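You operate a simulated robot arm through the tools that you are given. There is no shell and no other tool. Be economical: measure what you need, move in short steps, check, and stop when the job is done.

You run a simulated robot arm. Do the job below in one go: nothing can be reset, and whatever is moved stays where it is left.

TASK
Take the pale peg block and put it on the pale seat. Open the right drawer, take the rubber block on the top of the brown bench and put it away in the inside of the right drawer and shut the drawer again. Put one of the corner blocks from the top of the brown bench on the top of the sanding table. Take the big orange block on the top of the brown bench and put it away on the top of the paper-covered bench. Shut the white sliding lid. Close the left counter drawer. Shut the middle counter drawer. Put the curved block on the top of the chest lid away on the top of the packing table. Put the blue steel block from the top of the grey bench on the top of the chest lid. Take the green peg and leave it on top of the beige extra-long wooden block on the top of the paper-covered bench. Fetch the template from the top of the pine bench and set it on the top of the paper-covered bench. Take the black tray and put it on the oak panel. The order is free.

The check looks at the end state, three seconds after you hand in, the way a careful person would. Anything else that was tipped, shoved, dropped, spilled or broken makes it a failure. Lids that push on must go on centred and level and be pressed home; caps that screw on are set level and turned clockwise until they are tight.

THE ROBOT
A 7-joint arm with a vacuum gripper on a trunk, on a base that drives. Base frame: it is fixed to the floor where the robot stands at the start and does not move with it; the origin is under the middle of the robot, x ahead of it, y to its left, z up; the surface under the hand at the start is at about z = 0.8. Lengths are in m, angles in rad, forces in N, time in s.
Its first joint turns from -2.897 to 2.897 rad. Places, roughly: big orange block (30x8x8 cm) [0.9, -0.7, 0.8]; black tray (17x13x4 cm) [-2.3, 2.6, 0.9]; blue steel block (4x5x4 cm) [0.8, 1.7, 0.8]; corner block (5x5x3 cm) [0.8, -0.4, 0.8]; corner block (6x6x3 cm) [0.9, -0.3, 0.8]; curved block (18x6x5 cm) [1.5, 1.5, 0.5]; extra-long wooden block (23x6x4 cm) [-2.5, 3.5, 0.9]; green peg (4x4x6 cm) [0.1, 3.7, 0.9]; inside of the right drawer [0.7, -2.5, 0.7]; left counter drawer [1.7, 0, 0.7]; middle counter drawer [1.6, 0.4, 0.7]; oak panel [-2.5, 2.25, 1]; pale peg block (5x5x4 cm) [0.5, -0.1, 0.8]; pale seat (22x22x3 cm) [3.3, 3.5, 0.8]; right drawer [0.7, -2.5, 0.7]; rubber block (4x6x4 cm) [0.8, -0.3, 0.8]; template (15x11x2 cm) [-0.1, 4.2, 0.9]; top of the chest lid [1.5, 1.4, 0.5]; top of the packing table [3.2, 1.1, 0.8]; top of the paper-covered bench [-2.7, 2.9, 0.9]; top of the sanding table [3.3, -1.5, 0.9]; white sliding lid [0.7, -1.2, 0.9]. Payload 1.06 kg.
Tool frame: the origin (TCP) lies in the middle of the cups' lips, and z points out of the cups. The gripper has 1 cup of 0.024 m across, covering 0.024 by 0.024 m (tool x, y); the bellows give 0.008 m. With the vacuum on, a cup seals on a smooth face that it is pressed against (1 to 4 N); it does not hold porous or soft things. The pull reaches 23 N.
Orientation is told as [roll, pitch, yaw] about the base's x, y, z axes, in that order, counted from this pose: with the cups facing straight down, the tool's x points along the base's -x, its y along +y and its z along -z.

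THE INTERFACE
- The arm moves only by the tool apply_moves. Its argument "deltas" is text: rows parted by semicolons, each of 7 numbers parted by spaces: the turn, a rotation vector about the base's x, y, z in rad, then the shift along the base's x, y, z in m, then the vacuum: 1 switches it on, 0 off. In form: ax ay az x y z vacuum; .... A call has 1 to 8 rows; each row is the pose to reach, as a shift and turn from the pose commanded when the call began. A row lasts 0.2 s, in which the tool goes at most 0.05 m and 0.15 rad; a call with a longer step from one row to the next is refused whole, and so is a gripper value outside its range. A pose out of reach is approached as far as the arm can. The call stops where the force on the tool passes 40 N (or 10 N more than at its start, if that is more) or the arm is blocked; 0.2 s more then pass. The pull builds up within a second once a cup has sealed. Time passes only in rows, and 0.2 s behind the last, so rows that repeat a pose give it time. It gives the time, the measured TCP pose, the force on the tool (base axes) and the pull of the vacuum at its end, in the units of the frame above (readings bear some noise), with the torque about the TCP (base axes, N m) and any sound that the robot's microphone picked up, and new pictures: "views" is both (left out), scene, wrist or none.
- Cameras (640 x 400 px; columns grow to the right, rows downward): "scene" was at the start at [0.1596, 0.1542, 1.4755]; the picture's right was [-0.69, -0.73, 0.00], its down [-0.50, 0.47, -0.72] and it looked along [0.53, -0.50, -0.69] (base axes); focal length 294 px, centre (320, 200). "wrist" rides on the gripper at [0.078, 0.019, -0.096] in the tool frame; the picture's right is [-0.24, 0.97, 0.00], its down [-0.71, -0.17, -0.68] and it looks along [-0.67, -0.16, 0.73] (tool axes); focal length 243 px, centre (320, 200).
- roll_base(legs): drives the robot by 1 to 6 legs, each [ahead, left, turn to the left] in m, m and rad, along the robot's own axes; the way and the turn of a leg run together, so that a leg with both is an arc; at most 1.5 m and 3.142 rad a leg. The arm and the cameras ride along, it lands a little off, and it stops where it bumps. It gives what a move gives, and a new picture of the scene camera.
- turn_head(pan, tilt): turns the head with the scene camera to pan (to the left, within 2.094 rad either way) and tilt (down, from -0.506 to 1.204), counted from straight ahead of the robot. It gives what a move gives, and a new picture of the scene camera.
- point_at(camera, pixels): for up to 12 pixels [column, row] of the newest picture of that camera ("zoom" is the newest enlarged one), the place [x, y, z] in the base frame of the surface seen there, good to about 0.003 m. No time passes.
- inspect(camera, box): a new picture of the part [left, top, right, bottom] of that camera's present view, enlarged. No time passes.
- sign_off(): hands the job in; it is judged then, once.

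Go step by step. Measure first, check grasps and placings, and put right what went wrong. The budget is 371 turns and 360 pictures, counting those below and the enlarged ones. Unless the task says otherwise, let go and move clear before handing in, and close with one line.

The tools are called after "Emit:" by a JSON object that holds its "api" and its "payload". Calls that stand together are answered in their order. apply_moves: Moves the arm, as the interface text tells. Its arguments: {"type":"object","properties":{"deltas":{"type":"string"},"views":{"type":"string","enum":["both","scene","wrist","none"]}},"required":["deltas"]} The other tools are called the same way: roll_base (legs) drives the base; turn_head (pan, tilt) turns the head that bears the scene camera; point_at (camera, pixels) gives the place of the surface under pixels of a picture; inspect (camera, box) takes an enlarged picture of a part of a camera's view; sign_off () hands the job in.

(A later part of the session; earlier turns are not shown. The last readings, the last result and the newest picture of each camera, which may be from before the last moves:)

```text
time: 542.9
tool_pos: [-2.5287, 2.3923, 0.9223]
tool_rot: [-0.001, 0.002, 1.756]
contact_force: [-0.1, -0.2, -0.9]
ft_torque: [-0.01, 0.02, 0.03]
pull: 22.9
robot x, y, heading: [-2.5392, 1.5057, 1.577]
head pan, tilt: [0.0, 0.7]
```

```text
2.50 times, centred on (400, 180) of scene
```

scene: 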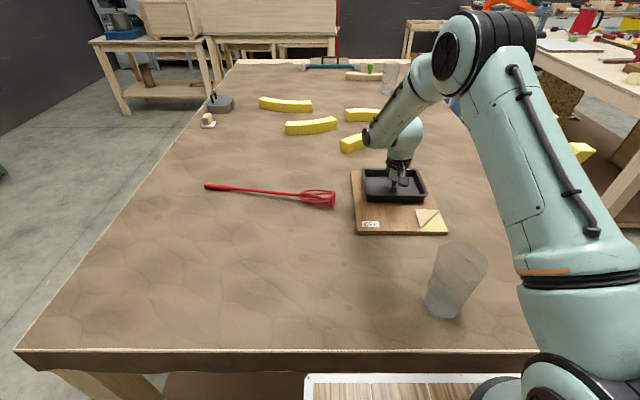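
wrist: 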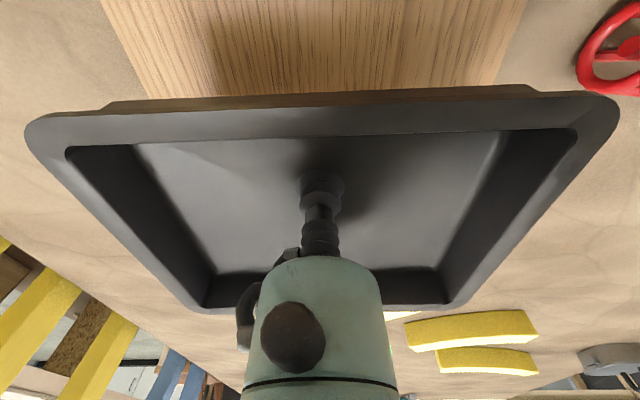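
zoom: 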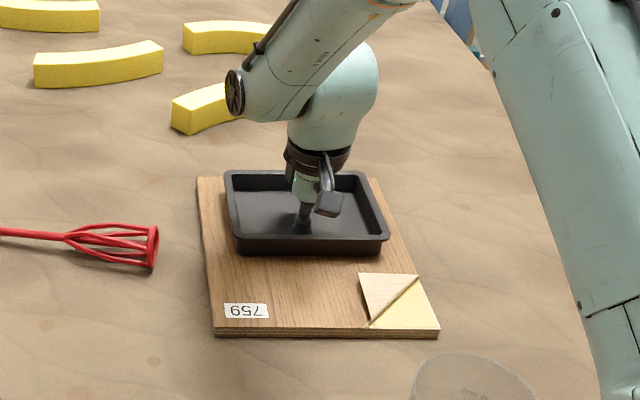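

Emit:
{"api": "apply_moves", "payload": {"deltas": "0 0 0 0 0 -0.003 1; 0 0 0 0 0 -0.004 0; 0 0 0 0 0 -0.004 0; 0 0 0 0 0 -0.004 0; 0 0 0 0 0 -0.004 0; 0 0 0 0 0 0.005 0; 0 0 0 0 0 0.04 0; 0 0 0 0 0 0.08 0", "views": "none"}}

Emit:
{"api": "apply_moves", "payload": {"deltas": "0 0 0 0 0 0.05 0; 0 0 0 0 0 0.1 0; 0 0 0 0 0 0.15 0; 0 0 0 0 0 0.2 0; 0 0 0 0 0 0.24 0; 0 0 0 0 -0.045 0.25 0; 0 0 0 0 -0.09 0.25 0; 0 0 0 0 -0.135 0.25 0", "views": "scene"}}

Emit:
{"api": "inspect", "payload": {"camera": "scene", "box": [300, 100, 500, 260]}}

```text
time: 544.7
tool_pos: [-2.5271, 2.3928, 1.0024]
tool_rot: [-0.001, 0.001, 1.756]
contact_force: [-0.6, 0.3, -0.5]
ft_torque: [0.03, 0.0, -0.03]
pull: 0.0
robot x, y, heading: [-2.5395, 1.5089, 1.57]
head pan, tilt: [0.0, 0.7]
```

```text
time: 546.5
tool_pos: [-2.528, 2.2579, 1.2517]
tool_rot: [-0.001, 0.003, 1.753]
contact_force: [0.1, 0.1, -0.1]
ft_torque: [-0.05, 0.01, -0.01]
pull: 0.2
robot x, y, heading: [-2.5392, 1.5057, 1.574]
head pan, tilt: [0.0, 0.7]
```

scene: 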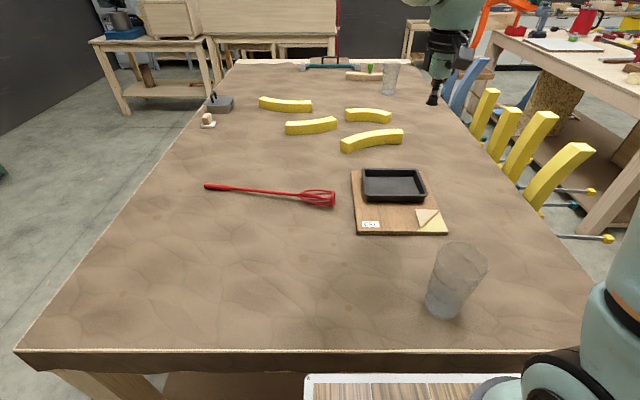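

```text
2.50 times, centred on (400, 180) of scene
```

zoom: 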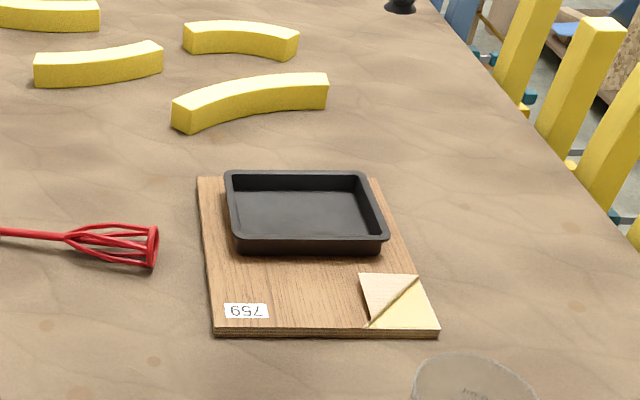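

The tray lies on the oak panel. Next the template: retract the arm and drive back to the pine bench's east side.

Emit:
{"api": "apply_moves", "payload": {"deltas": "0 0 0 0 -0.04 0 0; 0 0 0 0 -0.08 0 0; 0 0 0 0 -0.12 0 0; 0 0 0 0 -0.16 0 0", "views": "none"}}

Emit:
{"api": "roll_base", "payload": {"legs": [[-0.35, 0, 0], [0, 0, 1.571], [-1.3, 0, 0], [0, -1.17, 0], [-1.3, 0, 0], [-1.25, 0, 0]]}}

```text
time: 547.5
tool_pos: [-2.5289, 2.0963, 1.2515]
tool_rot: [-0.001, 0.001, 1.754]
contact_force: [-0.2, 0.0, -0.2]
ft_torque: [-0.04, -0.03, -0.02]
pull: 0.0
robot x, y, heading: [-2.5409, 1.5054, 1.572]
head pan, tilt: [0.0, 0.7]
```

```text
time: 577.2
tool_pos: [0.6918, 2.3426, 1.2532]
tool_rot: [0.001, 0.001, -2.952]
contact_force: [0.5, 0.2, 0.7]
ft_torque: [0.02, -0.01, -0.03]
pull: 0.0
robot x, y, heading: [1.2837, 2.3351, -3.138]
head pan, tilt: [0.0, 0.7]
```

scene: 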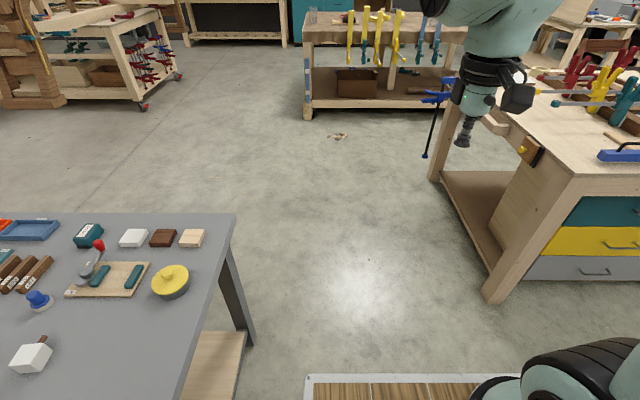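

Emit:
{"api": "roll_base", "payload": {"legs": [[0, -0.9, 0], [0, -0.8, 0], [0.5, 0, 0]]}}

Emit:
{"api": "inspect", "payload": {"camera": "scene", "box": [250, 100, 570, 300]}}

```text
time: 588.4
tool_pos: [0.1859, 4.0487, 1.253]
tool_rot: [0.001, 0.001, -2.957]
contact_force: [0.2, 1.1, -1.0]
ft_torque: [0.01, -0.03, 0.01]
pull: 0.0
robot x, y, heading: [0.7789, 4.0386, -3.145]
head pan, tilt: [0.0, 0.7]
```

scene: 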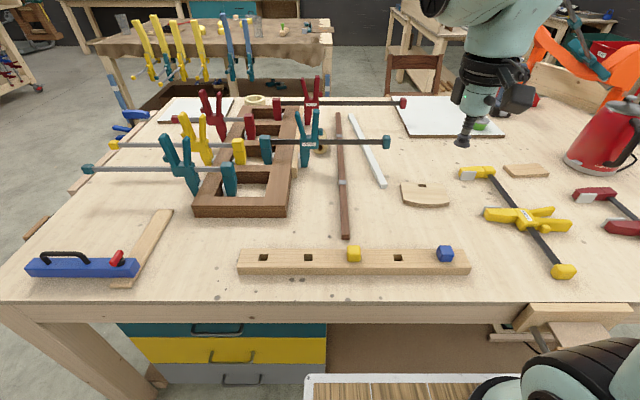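

```text
2.00 times, centred on (410, 200) of scene
```

zoom: 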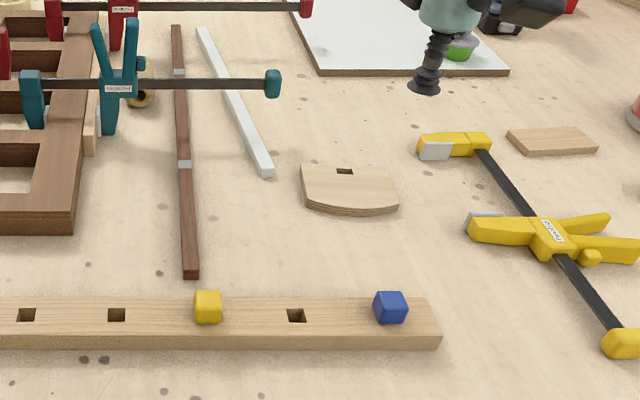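

Emit:
{"api": "point_at", "payload": {"camera": "zoom", "pixels": [[350, 190], [305, 170], [388, 173], [395, 200], [310, 200], [345, 171], [350, 204], [345, 220], [520, 140]]}}

```text
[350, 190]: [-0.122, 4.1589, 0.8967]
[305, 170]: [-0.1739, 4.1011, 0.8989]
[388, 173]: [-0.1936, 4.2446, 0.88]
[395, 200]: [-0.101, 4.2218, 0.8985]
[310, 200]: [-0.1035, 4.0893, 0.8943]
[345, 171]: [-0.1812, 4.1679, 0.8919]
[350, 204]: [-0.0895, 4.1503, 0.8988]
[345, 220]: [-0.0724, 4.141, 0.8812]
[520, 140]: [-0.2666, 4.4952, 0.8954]
```

Template centre ≈ (−0.13,4.16), z 0.897, slot at its far edge. Pick at (−0.117,4.158).

Emit:
{"api": "apply_moves", "payload": {"deltas": "0 0 0 -0.045 0.016 0 0; 0 0 0 -0.09 0.032 0 0; 0 0 0 -0.135 0.048 0 0; 0 0 0 -0.18 0.064 0 0; 0 0 0 -0.225 0.08 -0.01 0; 0 0 0 -0.265 0.095 -0.035 0; 0 0 0 -0.295 0.105 -0.07 0; 0 0 0 -0.303 0.109 -0.115 0", "views": "none"}}

Emit:
{"api": "apply_moves", "payload": {"deltas": "0 0 0 0 0 -0.05 0; 0 0 0 0 0 -0.1 0; 0 0 0 0 0 -0.15 0; 0 0 0 0 0 -0.19 0; 0 0 0 0 0 -0.21 1; 0 0 0 0 0 -0.21 1", "views": "both"}}

```text
time: 590.2
tool_pos: [-0.1182, 4.1591, 1.1365]
tool_rot: [-0.002, 0.0, -2.957]
contact_force: [-0.6, 0.3, 0.0]
ft_torque: [-0.03, 0.03, -0.01]
pull: 0.1
robot x, y, heading: [0.7795, 4.0378, -3.138]
head pan, tilt: [0.0, 0.7]
```

```text
time: 591.6
tool_pos: [-0.1168, 4.1574, 0.9264]
tool_rot: [-0.001, 0.002, -2.957]
contact_force: [0.0, 0.2, 0.3]
ft_torque: [0.01, -0.03, 0.01]
pull: 0.1
robot x, y, heading: [0.7773, 4.0358, -3.142]
head pan, tilt: [0.0, 0.7]
```

scene: 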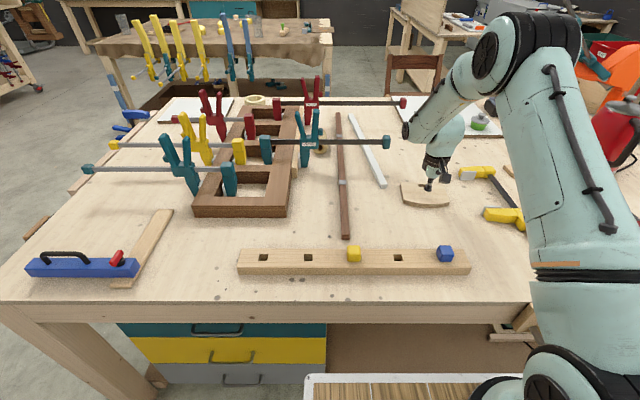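
wrist: 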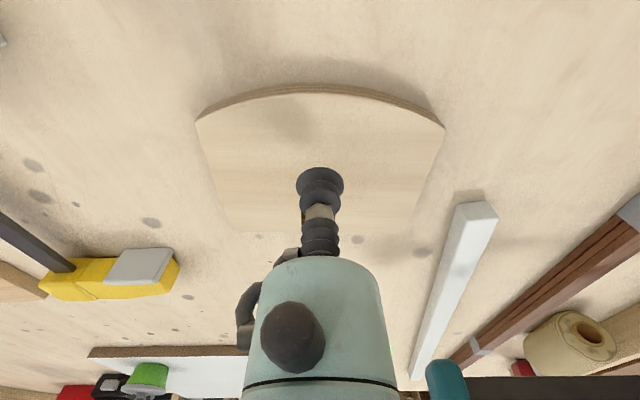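

Emit:
{"api": "apply_moves", "payload": {"deltas": "0 0 0 0.003 0 -0.018 1; 0 0 0 0.003 0 -0.027 1; 0 0 0 0.003 0 -0.031 1; 0 0 0 0.003 0 -0.033 1; 0 0 0 0.003 0 -0.033 1; 0 0 0 0.003 0 -0.033 1; 0 0 0 0.003 0 -0.033 1", "views": "none"}}

Emit:
{"api": "apply_moves", "payload": {"deltas": "0 0 0 0 0 0.02 1; 0 0 0 0 0 0.06 1; 0 0 0 0 0 0.11 1; 0 0 0 0 0 0.16 1; 0 0 0 0 0 0.21 1; 0 0 0 0 0 0.26 1; 0 0 0 0.03 -0.01 0.3 1; 0 0 0 0.075 -0.02 0.31 1", "views": "wrist"}}

```text
time: 593.2
tool_pos: [-0.1148, 4.1564, 0.894]
tool_rot: [-0.001, -0.001, -2.955]
contact_force: [-4.6, -1.3, 12.3]
ft_torque: [0.01, -0.07, -0.01]
pull: 22.2
robot x, y, heading: [0.7758, 4.0401, -3.14]
head pan, tilt: [0.0, 0.7]
```

```text
refused: row 7 steps farther than a row can; nothing moved
```

Sealed; my lift had one step too long. Lifting again.

Emit:
{"api": "apply_moves", "payload": {"deltas": "0 0 0 0 0 0.02 1; 0 0 0 0 0 0.06 1; 0 0 0 0 0 0.11 1; 0 0 0 0 0 0.16 1; 0 0 0 0 0 0.21 1; 0 0 0 0 0 0.26 1; 0 0 0 0.02 -0.01 0.3 1; 0 0 0 0.06 -0.02 0.31 1", "views": "wrist"}}

Emit:
{"api": "apply_moves", "payload": {"deltas": "0 0 0 0.045 -0.01 0 1; 0 0 0 0.09 -0.02 0 1; 0 0 0 0.135 -0.03 0.02 1; 0 0 0 0.18 -0.04 0.04 1; 0 0 0 0.225 -0.05 0.04 1", "views": "scene"}}

```text
time: 595.0
tool_pos: [-0.0575, 4.1375, 1.2046]
tool_rot: [0.0, 0.002, -2.957]
contact_force: [-0.4, 0.2, -1.7]
ft_torque: [-0.02, -0.08, 0.01]
pull: 22.2
robot x, y, heading: [0.7786, 4.0389, -3.14]
head pan, tilt: [0.0, 0.7]
```

wrist: 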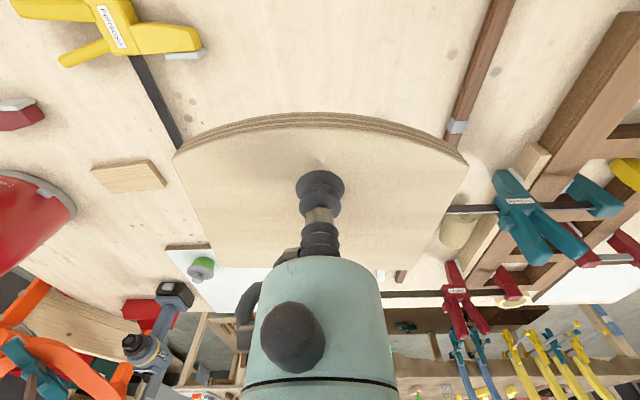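

```text
refused: row 3 steps farther than a row can; nothing moved
```

Emit:
{"api": "apply_moves", "payload": {"deltas": "0 0 0 0.045 -0.01 0 1; 0 0 0 0.09 -0.02 0 1; 0 0 0 0.13 -0.03 0.02 1; 0 0 0 0.17 -0.04 0.04 1; 0 0 0 0.215 -0.05 0.04 1", "views": "none"}}

Emit:
{"api": "roll_base", "payload": {"legs": [[-0.5, 0, 0], [0, 0.85, 0], [0, 0.83, 0], [1.3, 0, 0], [1.25, 0, 0]]}}

Emit:
{"api": "roll_base", "payload": {"legs": [[0, 1.17, 0], [1.2, 0, 0], [0, 0, -1.571]]}}

```text
time: 596.2
tool_pos: [0.1599, 4.0885, 1.2443]
tool_rot: [0.0, 0.002, -2.957]
contact_force: [-0.9, 0.3, -1.3]
ft_torque: [0.03, -0.06, -0.02]
pull: 22.6
robot x, y, heading: [0.775, 4.0386, -3.147]
head pan, tilt: [0.0, 0.7]
```

```text
time: 619.3
tool_pos: [-1.8935, 2.4558, 1.2443]
tool_rot: [-0.002, 0.001, -2.976]
contact_force: [-0.2, -0.8, -1.2]
ft_torque: [0.02, -0.01, -0.04]
pull: 22.7
robot x, y, heading: [-1.2808, 2.3952, 3.124]
head pan, tilt: [0.0, 0.7]
```

scene: 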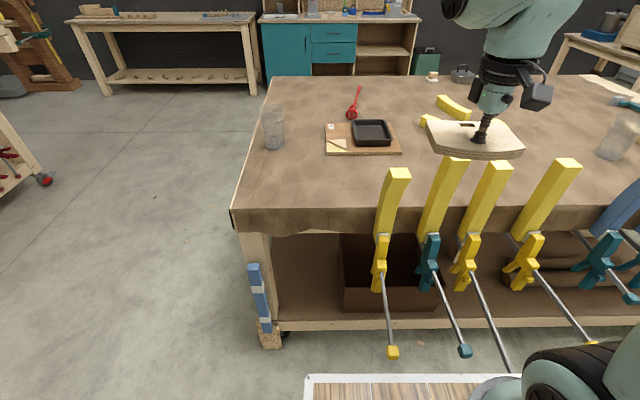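

```text
time: 634.6
tool_pos: [-2.4301, 1.8603, 1.2444]
tool_rot: [0.001, 0.0, 1.75]
contact_force: [-0.5, -0.1, -2.1]
ft_torque: [-0.03, 0.03, -0.01]
pull: 23.1
robot x, y, heading: [-2.4853, 1.2449, 1.563]
head pan, tilt: [0.0, 0.7]
```

scene: 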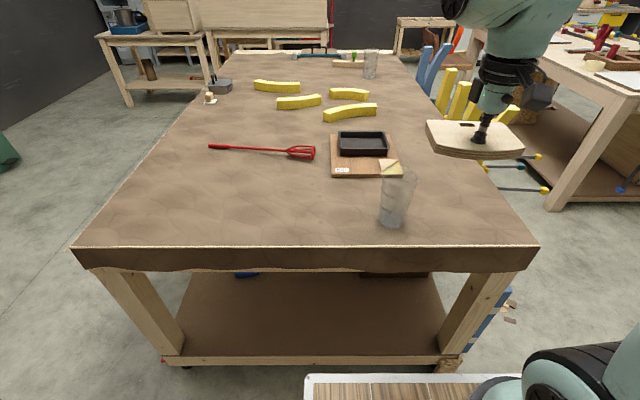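

Template is safe. I'll measure the free area on the south-west of the paper bench.

Emit:
{"api": "point_at", "payload": {"camera": "scene", "pixels": [[80, 245], [530, 243], [300, 210], [250, 200], [200, 200], [210, 147], [300, 155], [390, 222], [330, 170], [300, 235]]}}

```text
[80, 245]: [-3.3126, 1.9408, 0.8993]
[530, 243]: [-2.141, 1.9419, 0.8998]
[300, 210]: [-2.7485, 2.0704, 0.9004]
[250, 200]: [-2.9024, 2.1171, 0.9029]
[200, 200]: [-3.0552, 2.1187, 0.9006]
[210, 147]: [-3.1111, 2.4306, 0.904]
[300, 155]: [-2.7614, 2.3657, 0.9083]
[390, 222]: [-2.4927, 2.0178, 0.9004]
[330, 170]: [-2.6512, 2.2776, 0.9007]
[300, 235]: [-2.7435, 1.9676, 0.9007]
```

I'll place it at (−2.70,2.12). Base ahead-left first.

Emit:
{"api": "roll_base", "payload": {"legs": [[0, 0.15, 0], [0.15, 0, 0]]}}

Emit:
{"api": "apply_moves", "payload": {"deltas": "0 0 -0.05 -0.035 0.03 0 1; 0 0 -0.1 -0.07 0.06 0 1; 0 0 -0.15 -0.105 0.09 0 1; 0 0 -0.19 -0.125 0.105 -0.04 1; 0 0 -0.19 -0.125 0.105 -0.09 1; 0 0 -0.19 -0.125 0.105 -0.14 1; 0 0 -0.19 -0.125 0.105 -0.19 1; 0 0 -0.19 -0.125 0.105 -0.24 1", "views": "none"}}

Emit:
{"api": "apply_moves", "payload": {"deltas": "0 0 0 0 0 -0.04 1; 0 0 0 0 0 -0.07 1; 0 0 0 0 0 -0.08 1; 0 0 0 0 0 -0.08 1", "views": "both"}}

```text
time: 637.0
tool_pos: [-2.5824, 2.0109, 1.2446]
tool_rot: [0.0, 0.002, 1.751]
contact_force: [-0.5, 0.2, -1.9]
ft_torque: [-0.06, -0.03, 0.03]
pull: 22.5
robot x, y, heading: [-2.6366, 1.3913, 1.565]
head pan, tilt: [0.0, 0.7]
```

scene: 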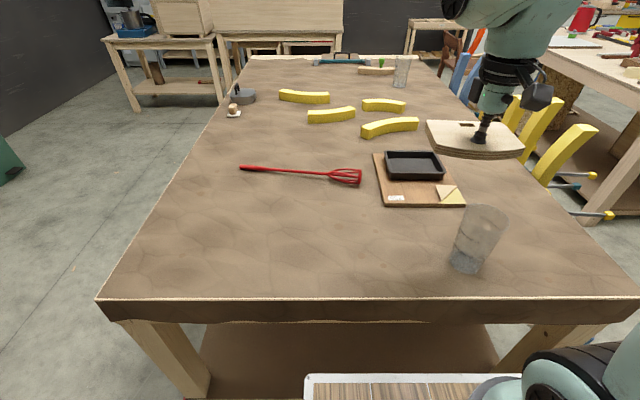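

```text
time: 638.8
tool_pos: [-2.708, 2.1139, 1.0049]
tool_rot: [-0.001, 0.0, 1.56]
contact_force: [-0.5, 0.8, -0.9]
ft_torque: [0.01, -0.01, 0.0]
pull: 23.4
robot x, y, heading: [-2.6341, 1.3937, 1.565]
head pan, tilt: [0.0, 0.7]
```

```text
time: 639.8
tool_pos: [-2.7068, 2.116, 0.9242]
tool_rot: [-0.001, 0.0, 1.563]
contact_force: [0.2, 0.9, -1.2]
ft_torque: [-0.03, 0.01, 0.0]
pull: 23.4
robot x, y, heading: [-2.6344, 1.3922, 1.565]
head pan, tilt: [0.0, 0.7]
```

scene: 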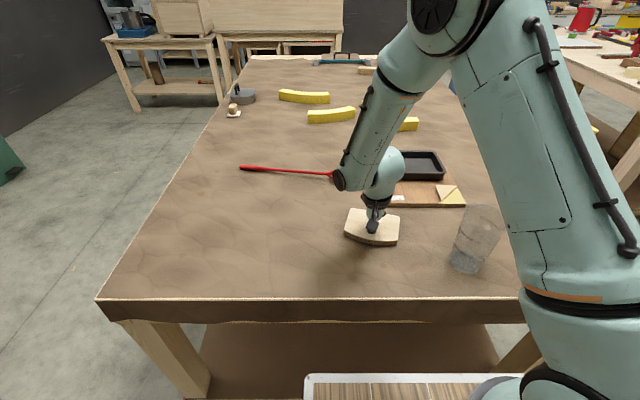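
wrist: 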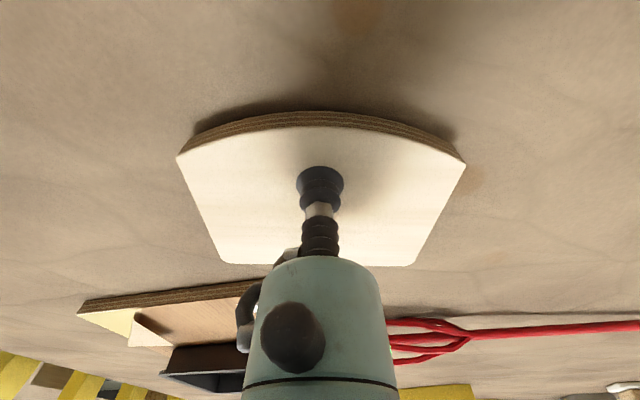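

Emit:
{"api": "apply_moves", "payload": {"deltas": "0 0 0 0 0 -0.006 1; 0 0 0 0 0 -0.01 1; 0 0 0 0 0 -0.01 0; 0 0 0 0 0 -0.01 0; 0 0 0 0 0 -0.01 0; 0 0 0 0 0 0.0 0; 0 0 0 0 0 0.05 0; 0 0 0 0 0 0.1 0", "views": "none"}}

Emit:
{"api": "apply_moves", "payload": {"deltas": "0 0 0 0 0 0.05 0; 0 0 0 0 0 0.1 0; 0 0 0 0 0 0.15 0; 0 0 0 0 0 0.2 0; 0 0 0 0 -0.045 0.2 0; 0 0 0 0 -0.09 0.2 0; 0 0 0 0 -0.12 0.2 0", "views": "scene"}}

```text
time: 641.6
tool_pos: [-2.7093, 2.117, 1.0257]
tool_rot: [-0.003, 0.001, 1.559]
contact_force: [0.2, 0.7, -0.4]
ft_torque: [-0.02, -0.02, -0.02]
pull: 0.1
robot x, y, heading: [-2.631, 1.3967, 1.564]
head pan, tilt: [0.0, 0.7]
```

```text
time: 643.2
tool_pos: [-2.7059, 1.9953, 1.2249]
tool_rot: [-0.002, 0.002, 1.559]
contact_force: [0.3, 0.6, 0.8]
ft_torque: [-0.02, 0.0, -0.01]
pull: 0.1
robot x, y, heading: [-2.6352, 1.3919, 1.565]
head pan, tilt: [0.0, 0.7]
```

scene: 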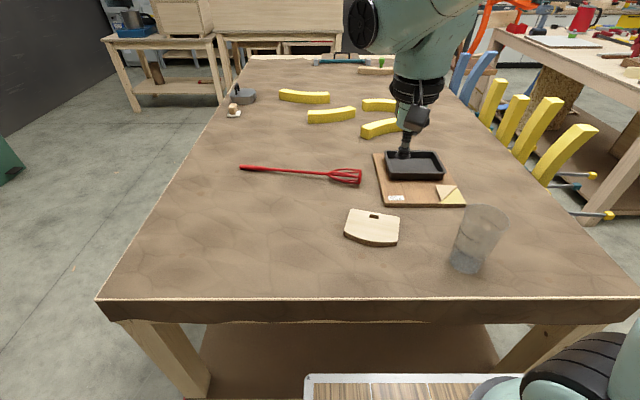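

The template lies on the paper bench. Next the orange block: drive to the brown bench.

Emit:
{"api": "roll_base", "payload": {"legs": [[-0.3, 0, 0], [0, 0, -1.565], [1.2, 0, 0], [1.1, 0, 0], [0, -0.8, 0], [0, -0.85, 0]]}}

Emit:
{"api": "turn_head", "payload": {"pan": -0.2, "tilt": 0.7}}

```text
time: 667.9
tool_pos: [0.2527, -0.481, 1.2258]
tool_rot: [0.0, -0.001, -0.016]
contact_force: [0.9, 0.6, 0.8]
ft_torque: [0.01, -0.04, -0.01]
pull: 0.0
robot x, y, heading: [-0.3448, -0.5512, -0.008]
head pan, tilt: [0.0, 0.7]
```

scene: 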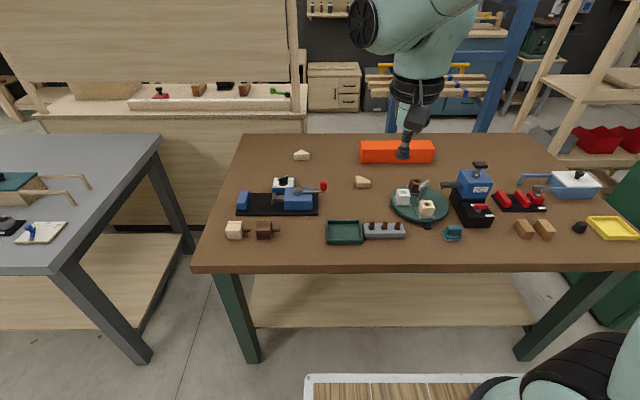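

```text
time: 668.7
tool_pos: [0.2528, -0.4814, 1.2246]
tool_rot: [-0.001, 0.004, -0.016]
contact_force: [-0.4, 0.3, 0.3]
ft_torque: [-0.02, -0.01, 0.02]
pull: 0.0
robot x, y, heading: [-0.3484, -0.5475, -0.011]
head pan, tilt: [-0.201, 0.7]
```

scene: 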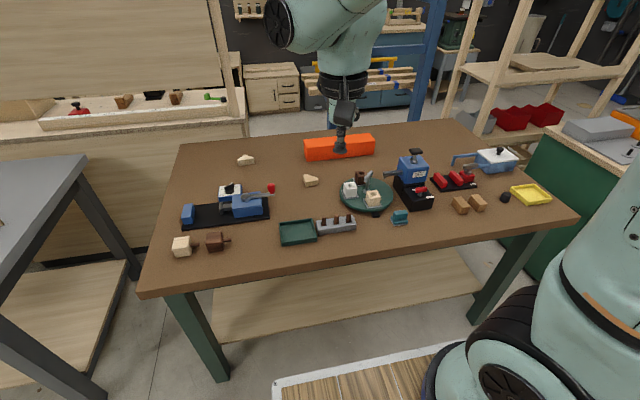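

Emit:
{"api": "inspect", "payload": {"camera": "scene", "box": [290, 120, 390, 175]}}

Emit:
{"api": "point_at", "payload": {"camera": "scene", "pixels": [[308, 144], [320, 143], [357, 141], [372, 141], [372, 136], [308, 140], [330, 145], [307, 158], [375, 152]]}}

```text
6.40 times, centred on (340, 148) of scene
```

zoom: 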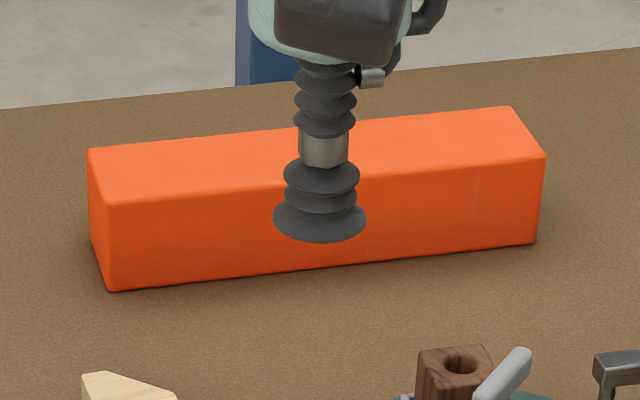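

```text
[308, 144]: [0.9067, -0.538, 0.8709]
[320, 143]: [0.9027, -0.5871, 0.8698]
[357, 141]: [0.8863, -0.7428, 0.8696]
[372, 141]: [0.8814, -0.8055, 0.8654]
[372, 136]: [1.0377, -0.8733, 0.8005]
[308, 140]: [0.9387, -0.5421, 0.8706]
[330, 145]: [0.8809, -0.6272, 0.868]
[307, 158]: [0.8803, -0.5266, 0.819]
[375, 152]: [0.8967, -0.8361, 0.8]
```

Orange block: top z≈0.870, centre ≈ (0.912,−0.672). Drive ahead 0.37 and approach.

Emit:
{"api": "roll_base", "payload": {"legs": [[0.36, 0, 0.01]]}}

Emit:
{"api": "apply_moves", "payload": {"deltas": "0 0 0 0.035 -0.024 0 0; 0 0 0 0.07 -0.048 0 0; 0 0 0 0.105 -0.072 0 0; 0 0 0 0.14 -0.096 0 0; 0 0 0 0.175 -0.12 0 0; 0 0 0 0.21 -0.144 0 0; 0 0 0 0.245 -0.168 0 0; 0 0 0 0.28 -0.188 -0.01 0", "views": "both"}}

```text
time: 671.0
tool_pos: [0.6183, -0.475, 1.2237]
tool_rot: [0.003, 0.001, -0.002]
contact_force: [-0.4, 0.6, 0.4]
ft_torque: [0.03, 0.01, 0.04]
pull: 0.1
robot x, y, heading: [0.0153, -0.5504, 0.002]
head pan, tilt: [-0.201, 0.7]
```

scene: 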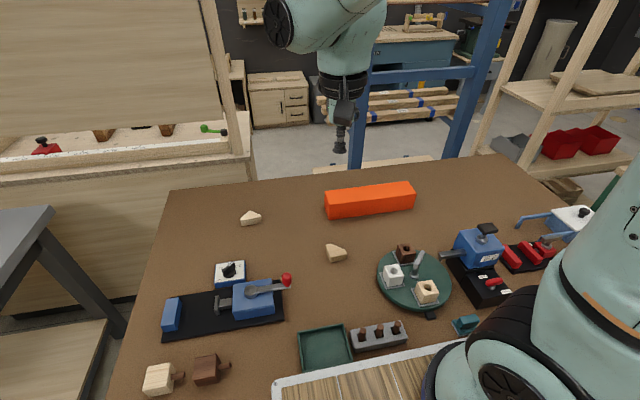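

```text
time: 672.8
tool_pos: [0.8975, -0.6621, 1.2155]
tool_rot: [-0.002, -0.002, -0.002]
contact_force: [-0.5, 0.5, -0.3]
ft_torque: [0.0, -0.01, -0.03]
pull: 0.0
robot x, y, heading: [0.015, -0.5505, 0.008]
head pan, tilt: [-0.201, 0.7]
```

scene: 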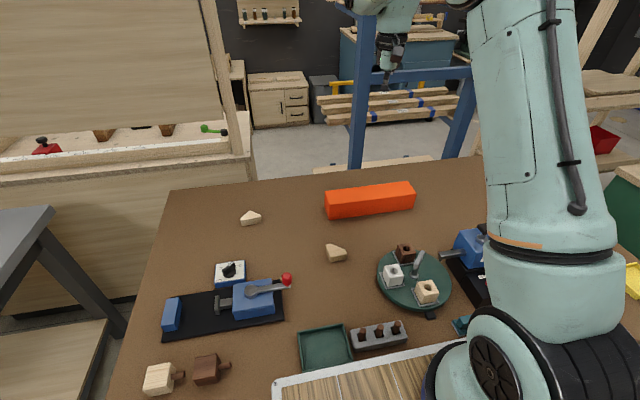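
wrist: 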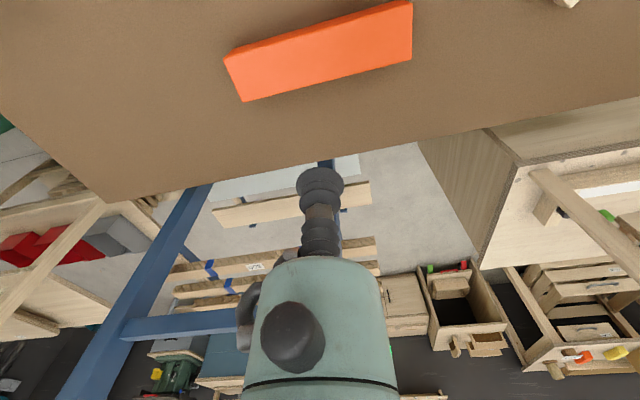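

Emit:
{"api": "point_at", "payload": {"camera": "scene", "pixels": [[328, 193], [330, 201], [408, 186], [412, 192], [370, 190], [370, 194], [368, 188], [372, 197]]}}

Emit:
{"api": "point_at", "payload": {"camera": "wrist", "pixels": [[245, 90], [240, 65], [405, 55], [400, 15], [325, 55], [230, 60], [410, 8]]}}

```text
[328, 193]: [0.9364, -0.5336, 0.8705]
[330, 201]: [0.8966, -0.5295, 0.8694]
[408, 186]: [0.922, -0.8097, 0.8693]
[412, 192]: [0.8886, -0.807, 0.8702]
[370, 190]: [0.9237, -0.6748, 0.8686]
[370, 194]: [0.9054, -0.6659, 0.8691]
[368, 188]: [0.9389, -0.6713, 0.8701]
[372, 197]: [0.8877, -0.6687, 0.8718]
```

```text
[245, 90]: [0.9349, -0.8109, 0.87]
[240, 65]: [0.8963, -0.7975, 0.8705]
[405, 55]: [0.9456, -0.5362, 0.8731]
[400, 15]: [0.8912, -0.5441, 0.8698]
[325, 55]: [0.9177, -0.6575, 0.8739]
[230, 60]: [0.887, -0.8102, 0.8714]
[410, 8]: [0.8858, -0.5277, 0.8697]
```

Centre (0.914,−0.670,0.870). Descend and press.

Emit:
{"api": "apply_moves", "payload": {"deltas": "0 0 0 0.016 -0.008 -0.045 0; 0 0 0 0.016 -0.008 -0.095 0; 0 0 0 0.016 -0.008 -0.145 0; 0 0 0 0.016 -0.008 -0.195 0; 0 0 0 0.016 -0.008 -0.245 0; 0 0 0 0.016 -0.008 -0.29 0; 0 0 0 0.016 -0.008 -0.325 1; 0 0 0 0.016 -0.008 -0.335 1", "views": "wrist"}}

Emit:
{"api": "apply_moves", "payload": {"deltas": "0 0 0 0 0 -0.008 1; 0 0 0 0 0 -0.013 1; 0 0 0 0 0 -0.015 1; 0 0 0 0 0 -0.015 1; 0 0 0 0 0 -0.015 1; 0 0 0 0 0 -0.015 1", "views": "none"}}

```text
time: 674.6
tool_pos: [0.9139, -0.67, 0.8796]
tool_rot: [-0.003, 0.001, -0.003]
contact_force: [0.6, -0.6, 0.9]
ft_torque: [-0.04, -0.01, 0.01]
pull: 0.2
robot x, y, heading: [0.0172, -0.552, 0.005]
head pan, tilt: [-0.201, 0.7]
```

wrist: 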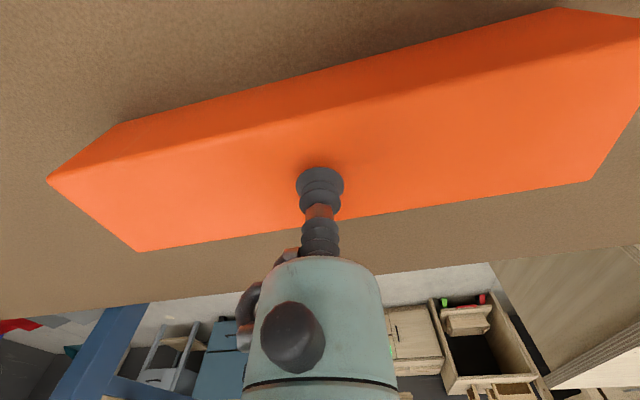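

```text
time: 676.0
tool_pos: [0.9136, -0.6691, 0.8658]
tool_rot: [0.0, 0.0, -0.001]
contact_force: [4.3, 2.5, 11.6]
ft_torque: [-0.02, -0.01, 0.05]
pull: 22.7
robot x, y, heading: [0.0125, -0.5499, 0.005]
head pan, tilt: [-0.201, 0.7]
```

Sealed. Lift gently and check the load.

Emit:
{"api": "apply_moves", "payload": {"deltas": "0 0 0 0 0 0.01 1; 0 0 0 0 0 0.03 1; 0 0 0 0 0 0.06 1; 0 0 0 0 0 0.1 1; 0 0 0 0 0 0.14 1; 0 0 0 0 0 0.18 1; 0 0 0 0 0 0.22 1; 0 0 0 0 0 0.26 1", "views": "both"}}

```text
time: 677.8
tool_pos: [0.9162, -0.6713, 1.1248]
tool_rot: [-0.001, 0.001, -0.003]
contact_force: [0.1, 0.4, -6.4]
ft_torque: [-0.01, 0.03, -0.03]
pull: 22.5
robot x, y, heading: [0.0184, -0.5481, 0.004]
head pan, tilt: [-0.201, 0.7]
```

scene: 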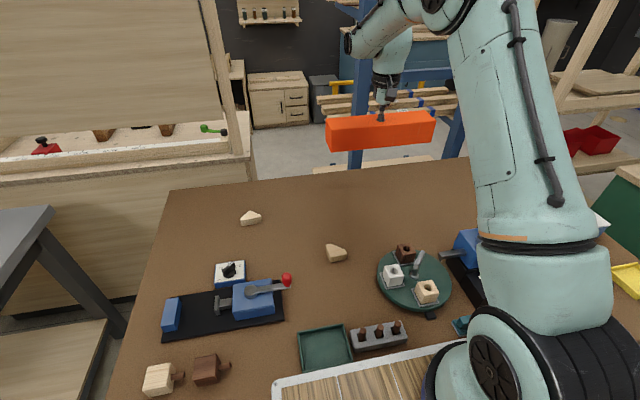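
wrist: 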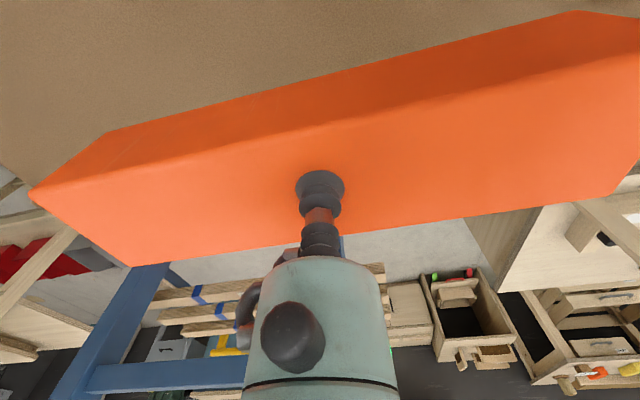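

Held well (6.4 N). Retract and drive to the paper bench.

Emit:
{"api": "apply_moves", "payload": {"deltas": "0 0 0 -0.03 0 0.03 1; 0 0 0 -0.065 0.005 0.06 1; 0 0 0 -0.105 0.01 0.085 1; 0 0 0 -0.15 0.02 0.1 1; 0 0 0 -0.195 0.03 0.1 1; 0 0 0 -0.24 0.04 0.1 1; 0 0 0 -0.285 0.05 0.1 1; 0 0 0 -0.31 0.06 0.1 1", "views": "none"}}

Emit:
{"api": "roll_base", "payload": {"legs": [[-0.4, 0, 0], [0, 0.8, 0], [0, 0.85, 0], [-1.2, 0, 0], [-1.25, 0, 0], [0, 0, 1.567]]}}

```text
time: 679.6
tool_pos: [0.6047, -0.61, 1.2243]
tool_rot: [0.0, 0.002, -0.003]
contact_force: [-0.2, -0.4, -5.7]
ft_torque: [0.01, 0.02, 0.01]
pull: 23.6
robot x, y, heading: [0.0173, -0.552, 0.004]
head pan, tilt: [-0.201, 0.7]
```

```text
time: 705.5
tool_pos: [-2.7939, 1.6605, 1.2236]
tool_rot: [-0.001, 0.003, 1.577]
contact_force: [0.1, -0.6, -5.4]
ft_torque: [-0.05, -0.01, -0.01]
pull: 23.1
robot x, y, heading: [-2.8546, 1.0732, 1.58]
head pan, tilt: [-0.201, 0.7]
```

scene: 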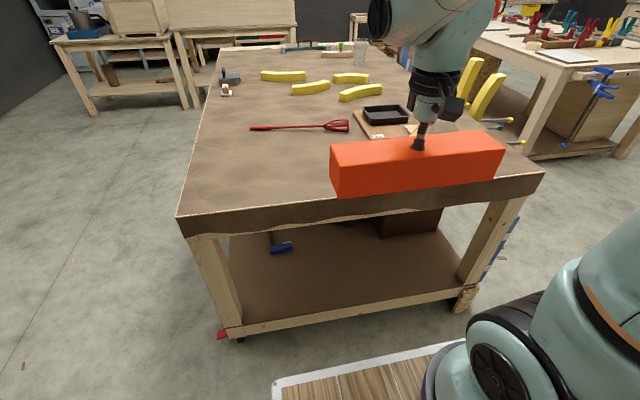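

Drive ahead and place at (−3.01,2.12).

Emit:
{"api": "roll_base", "payload": {"legs": [[0.3, 0.1, -0.01]]}}

Emit:
{"api": "turn_head", "payload": {"pan": 0.0, "tilt": 0.75}}

```text
time: 707.6
tool_pos: [-2.8906, 1.9587, 1.2248]
tool_rot: [0.0, 0.001, 1.568]
contact_force: [-0.4, 0.2, -5.4]
ft_torque: [-0.04, 0.0, 0.02]
pull: 22.8
robot x, y, heading: [-2.9482, 1.3704, 1.571]
head pan, tilt: [-0.201, 0.7]
```

scene: 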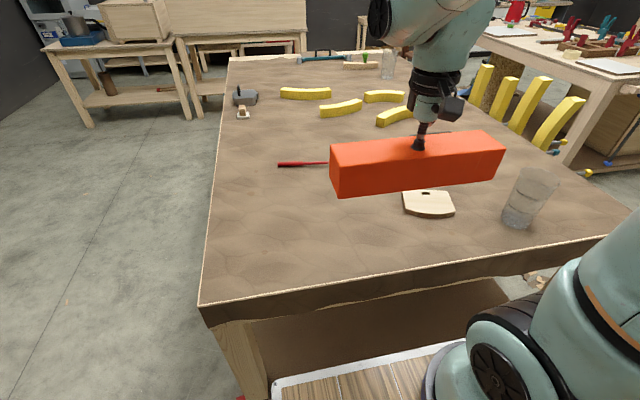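

```text
time: 708.4
tool_pos: [-2.8902, 1.9583, 1.2246]
tool_rot: [0.001, 0.002, 1.567]
contact_force: [-0.3, -0.8, -6.2]
ft_torque: [-0.03, 0.04, 0.0]
pull: 22.8
robot x, y, heading: [-2.9534, 1.3709, 1.568]
head pan, tilt: [0.0, 0.75]
```

scene: 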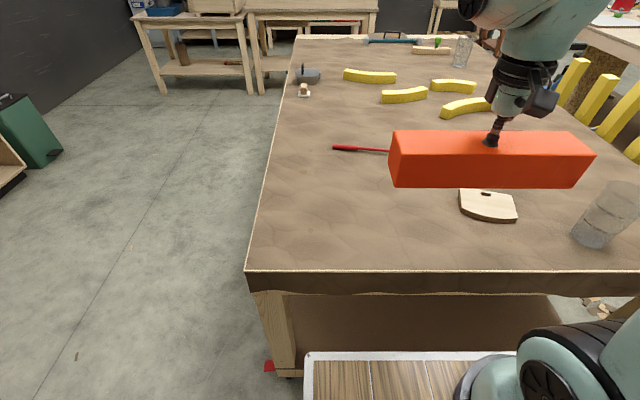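

Emit:
{"api": "apply_moves", "payload": {"deltas": "0 0 0 -0.03 0.035 0 1; 0 0 0 -0.06 0.07 0 1; 0 0 0 -0.09 0.105 0 1; 0 0 0 -0.12 0.14 0 1; 0 0 0 -0.12 0.16 -0.03 1; 0 0 0 -0.12 0.16 -0.08 1; 0 0 0 -0.12 0.16 -0.13 1; 0 0 0 -0.12 0.16 -0.18 1", "views": "scene"}}

Emit:
{"api": "apply_moves", "payload": {"deltas": "0 0 0 0 0 -0.04 1; 0 0 0 0 0 -0.06 1; 0 0 0 0 0 -0.068 1; 0 0 0 0 0 -0.068 1", "views": "both"}}

```text
time: 710.2
tool_pos: [-3.0101, 2.1178, 1.0446]
tool_rot: [0.0, 0.0, 1.566]
contact_force: [0.3, -0.3, -4.7]
ft_torque: [-0.02, -0.02, 0.0]
pull: 22.9
robot x, y, heading: [-2.9511, 1.3718, 1.574]
head pan, tilt: [0.0, 0.75]
```

scene: 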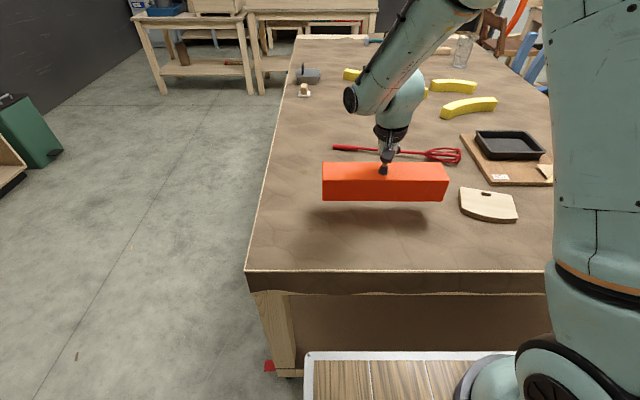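

```text
time: 711.2
tool_pos: [-3.0101, 2.1178, 0.9761]
tool_rot: [-0.001, 0.001, 1.567]
contact_force: [0.0, 0.4, -5.4]
ft_torque: [0.01, -0.01, 0.03]
pull: 22.9
robot x, y, heading: [-2.954, 1.3687, 1.572]
head pan, tilt: [0.0, 0.75]
```

scene: 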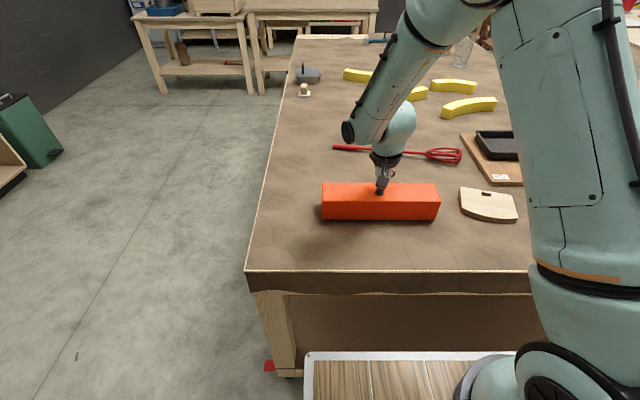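
wrist: 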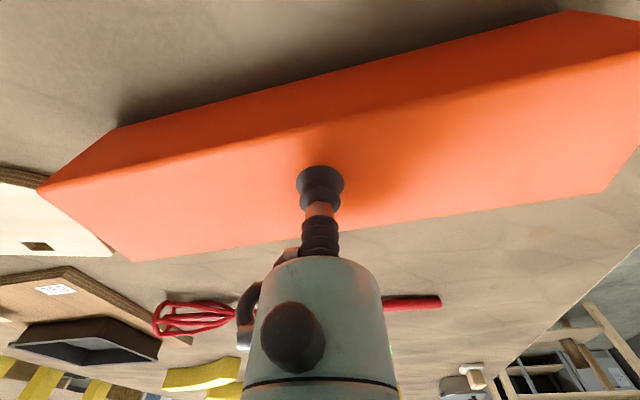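

Emit:
{"api": "apply_moves", "payload": {"deltas": "0 0 0 0 0 -0.005 1; 0 0 0 0 0 -0.008 1; 0 0 0 0 0 -0.009 0; 0 0 0 0 0 -0.009 0; 0 0 0 0 0 -0.009 0; 0 0 0 0 0 0.0 0; 0 0 0 0 0 0.04 0; 0 0 0 0 0 0.08 0", "views": "none"}}

Emit:
{"api": "apply_moves", "payload": {"deltas": "0 0 0 0 0 0.05 0; 0 0 0 0 0 0.1 0; 0 0 0 0 0 0.15 0; 0 0 0 0 -0.04 0.17 0; 0 0 0 0 -0.085 0.17 0; 0 0 0 0 -0.13 0.17 0; 0 0 0 0 -0.15 0.17 0", "views": "scene"}}

```text
time: 713.0
tool_pos: [-3.0114, 2.1186, 1.0563]
tool_rot: [0.0, 0.0, 1.567]
contact_force: [0.3, 0.1, -0.1]
ft_torque: [0.02, -0.01, 0.02]
pull: 0.0
robot x, y, heading: [-2.9515, 1.3707, 1.576]
head pan, tilt: [0.0, 0.75]
```

```text
time: 714.6
tool_pos: [-3.0091, 1.9684, 1.226]
tool_rot: [0.0, 0.0, 1.568]
contact_force: [0.8, -0.3, -0.3]
ft_torque: [-0.01, 0.03, 0.03]
pull: 0.1
robot x, y, heading: [-2.9534, 1.3707, 1.576]
head pan, tilt: [0.0, 0.75]
```

scene: 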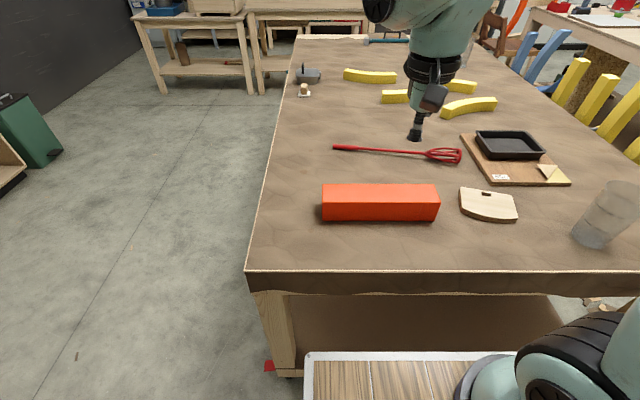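

Orange block placed. Last item: the pale peg block. Drive back to the brown bench.

Emit:
{"api": "roll_base", "payload": {"legs": [[-0.3, 0, 0], [0, 0, -1.576], [1.3, 0, 0], [1.35, 0, 0], [0, -1.2, 0]]}}

Emit:
{"api": "turn_head", "payload": {"pan": -0.1, "tilt": 0.8}}

Emit:
{"api": "inspect", "payload": {"camera": "scene", "box": [240, 150, 420, 270]}}

```text
time: 738.7
tool_pos: [0.3141, -0.0709, 1.2263]
tool_rot: [0.001, 0.002, -0.008]
contact_force: [-0.2, -0.7, 0.3]
ft_torque: [0.03, 0.02, -0.02]
pull: 0.0
robot x, y, heading: [-0.2839, -0.1282, -0.001]
head pan, tilt: [0.0, 0.75]
```

scene: 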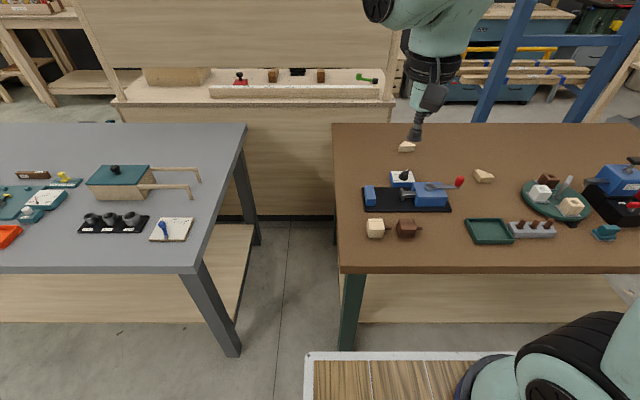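

```text
time: 739.3
tool_pos: [0.3149, -0.0701, 1.2258]
tool_rot: [0.0, 0.002, -0.007]
contact_force: [0.2, 0.4, -0.1]
ft_torque: [-0.06, -0.03, -0.02]
pull: 0.1
robot x, y, heading: [-0.287, -0.1263, 0.001]
head pan, tilt: [-0.099, 0.799]
```

scene: 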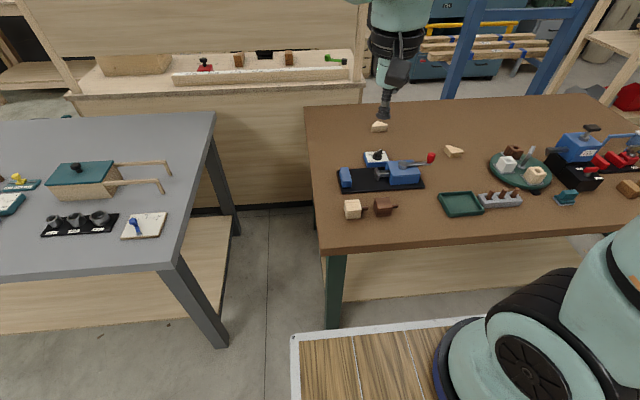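

```text
3.33 times, centred on (330, 210) of scene
```

zoom: 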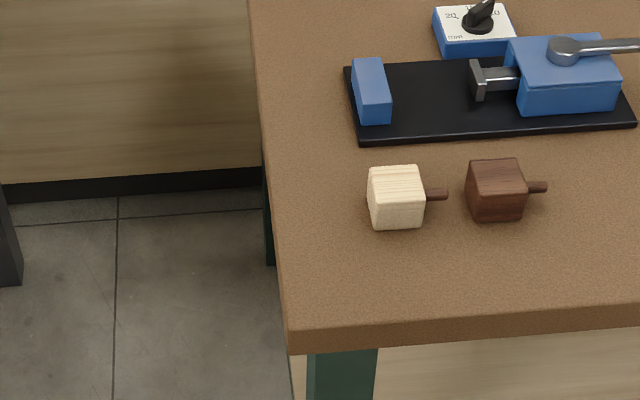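

Emit:
{"api": "point_at", "payload": {"camera": "zoom", "pixels": [[396, 182], [372, 172], [415, 170], [420, 195], [376, 197], [436, 193], [395, 222]]}}

```text
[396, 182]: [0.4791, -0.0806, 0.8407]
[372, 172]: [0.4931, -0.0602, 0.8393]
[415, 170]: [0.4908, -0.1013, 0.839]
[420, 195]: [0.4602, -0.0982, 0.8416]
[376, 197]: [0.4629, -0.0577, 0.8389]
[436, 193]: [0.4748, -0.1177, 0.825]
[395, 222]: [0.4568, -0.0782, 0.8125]
```

Pick the pale block at (0.477,−0.080), top 0.840.

Emit:
{"api": "apply_moves", "payload": {"deltas": "0 0 0 0.045 -0.003 0 0; 0 0 0 0.09 -0.006 0 0; 0 0 0 0.135 -0.009 -0.01 0; 0 0 0 0.162 -0.01 -0.05 0; 0 0 0 0.162 -0.01 -0.1 0; 0 0 0 0.162 -0.01 -0.15 0; 0 0 0 0.162 -0.01 -0.2 0; 0 0 0 0.162 -0.01 -0.25 0", "views": "none"}}

Emit:
{"api": "apply_moves", "payload": {"deltas": "0 0 0 0 0 -0.05 0; 0 0 0 0 0 -0.09 0; 0 0 0 0 0 -0.115 1; 0 0 0 0 0 -0.115 1", "views": "wrist"}}

Emit:
{"api": "apply_moves", "payload": {"deltas": "0 0 0 0 0 -0.015 1; 0 0 0 0 0 -0.022 1; 0 0 0 0 0 -0.024 1; 0 0 0 0 0 -0.024 1; 0 0 0 0 0 -0.024 1; 0 0 0 0 0 -0.024 1", "views": "wrist"}}

```text
time: 741.1
tool_pos: [0.4763, -0.0802, 0.9764]
tool_rot: [0.001, 0.001, -0.006]
contact_force: [0.0, 0.1, -0.3]
ft_torque: [0.02, -0.02, 0.03]
pull: 0.0
robot x, y, heading: [-0.2831, -0.1271, -0.005]
head pan, tilt: [-0.099, 0.799]
```

```text
time: 742.1
tool_pos: [0.4758, -0.0818, 0.8623]
tool_rot: [-0.001, 0.002, -0.007]
contact_force: [-0.3, 0.3, -0.3]
ft_torque: [-0.02, 0.01, 0.02]
pull: 0.0
robot x, y, heading: [-0.2841, -0.125, -0.004]
head pan, tilt: [-0.099, 0.799]
```

wrist: 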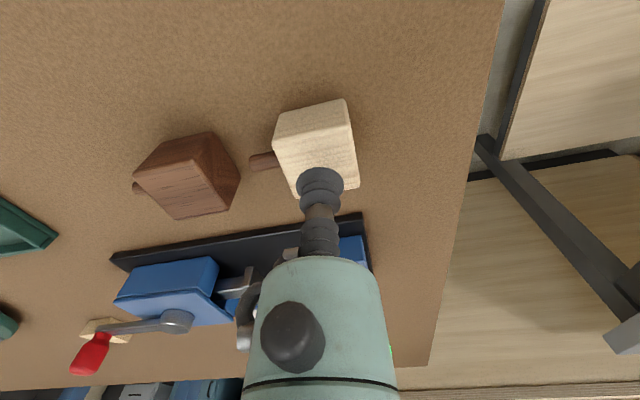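

```text
time: 743.5
tool_pos: [0.4757, -0.0797, 0.8379]
tool_rot: [-0.001, 0.001, -0.008]
contact_force: [1.4, -1.1, 6.0]
ft_torque: [0.01, -0.02, 0.0]
pull: 22.8
robot x, y, heading: [-0.2824, -0.1262, -0.003]
head pan, tilt: [-0.099, 0.799]
```

wrist: 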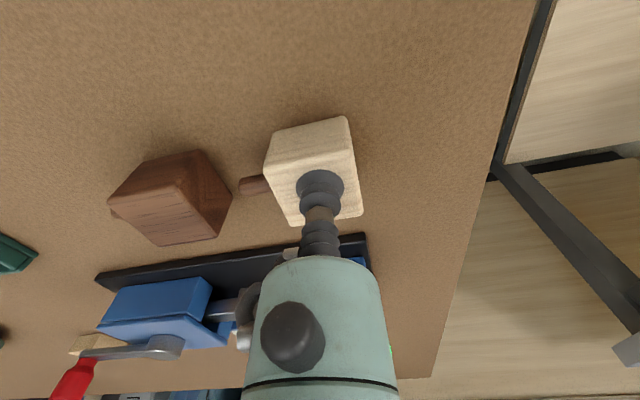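

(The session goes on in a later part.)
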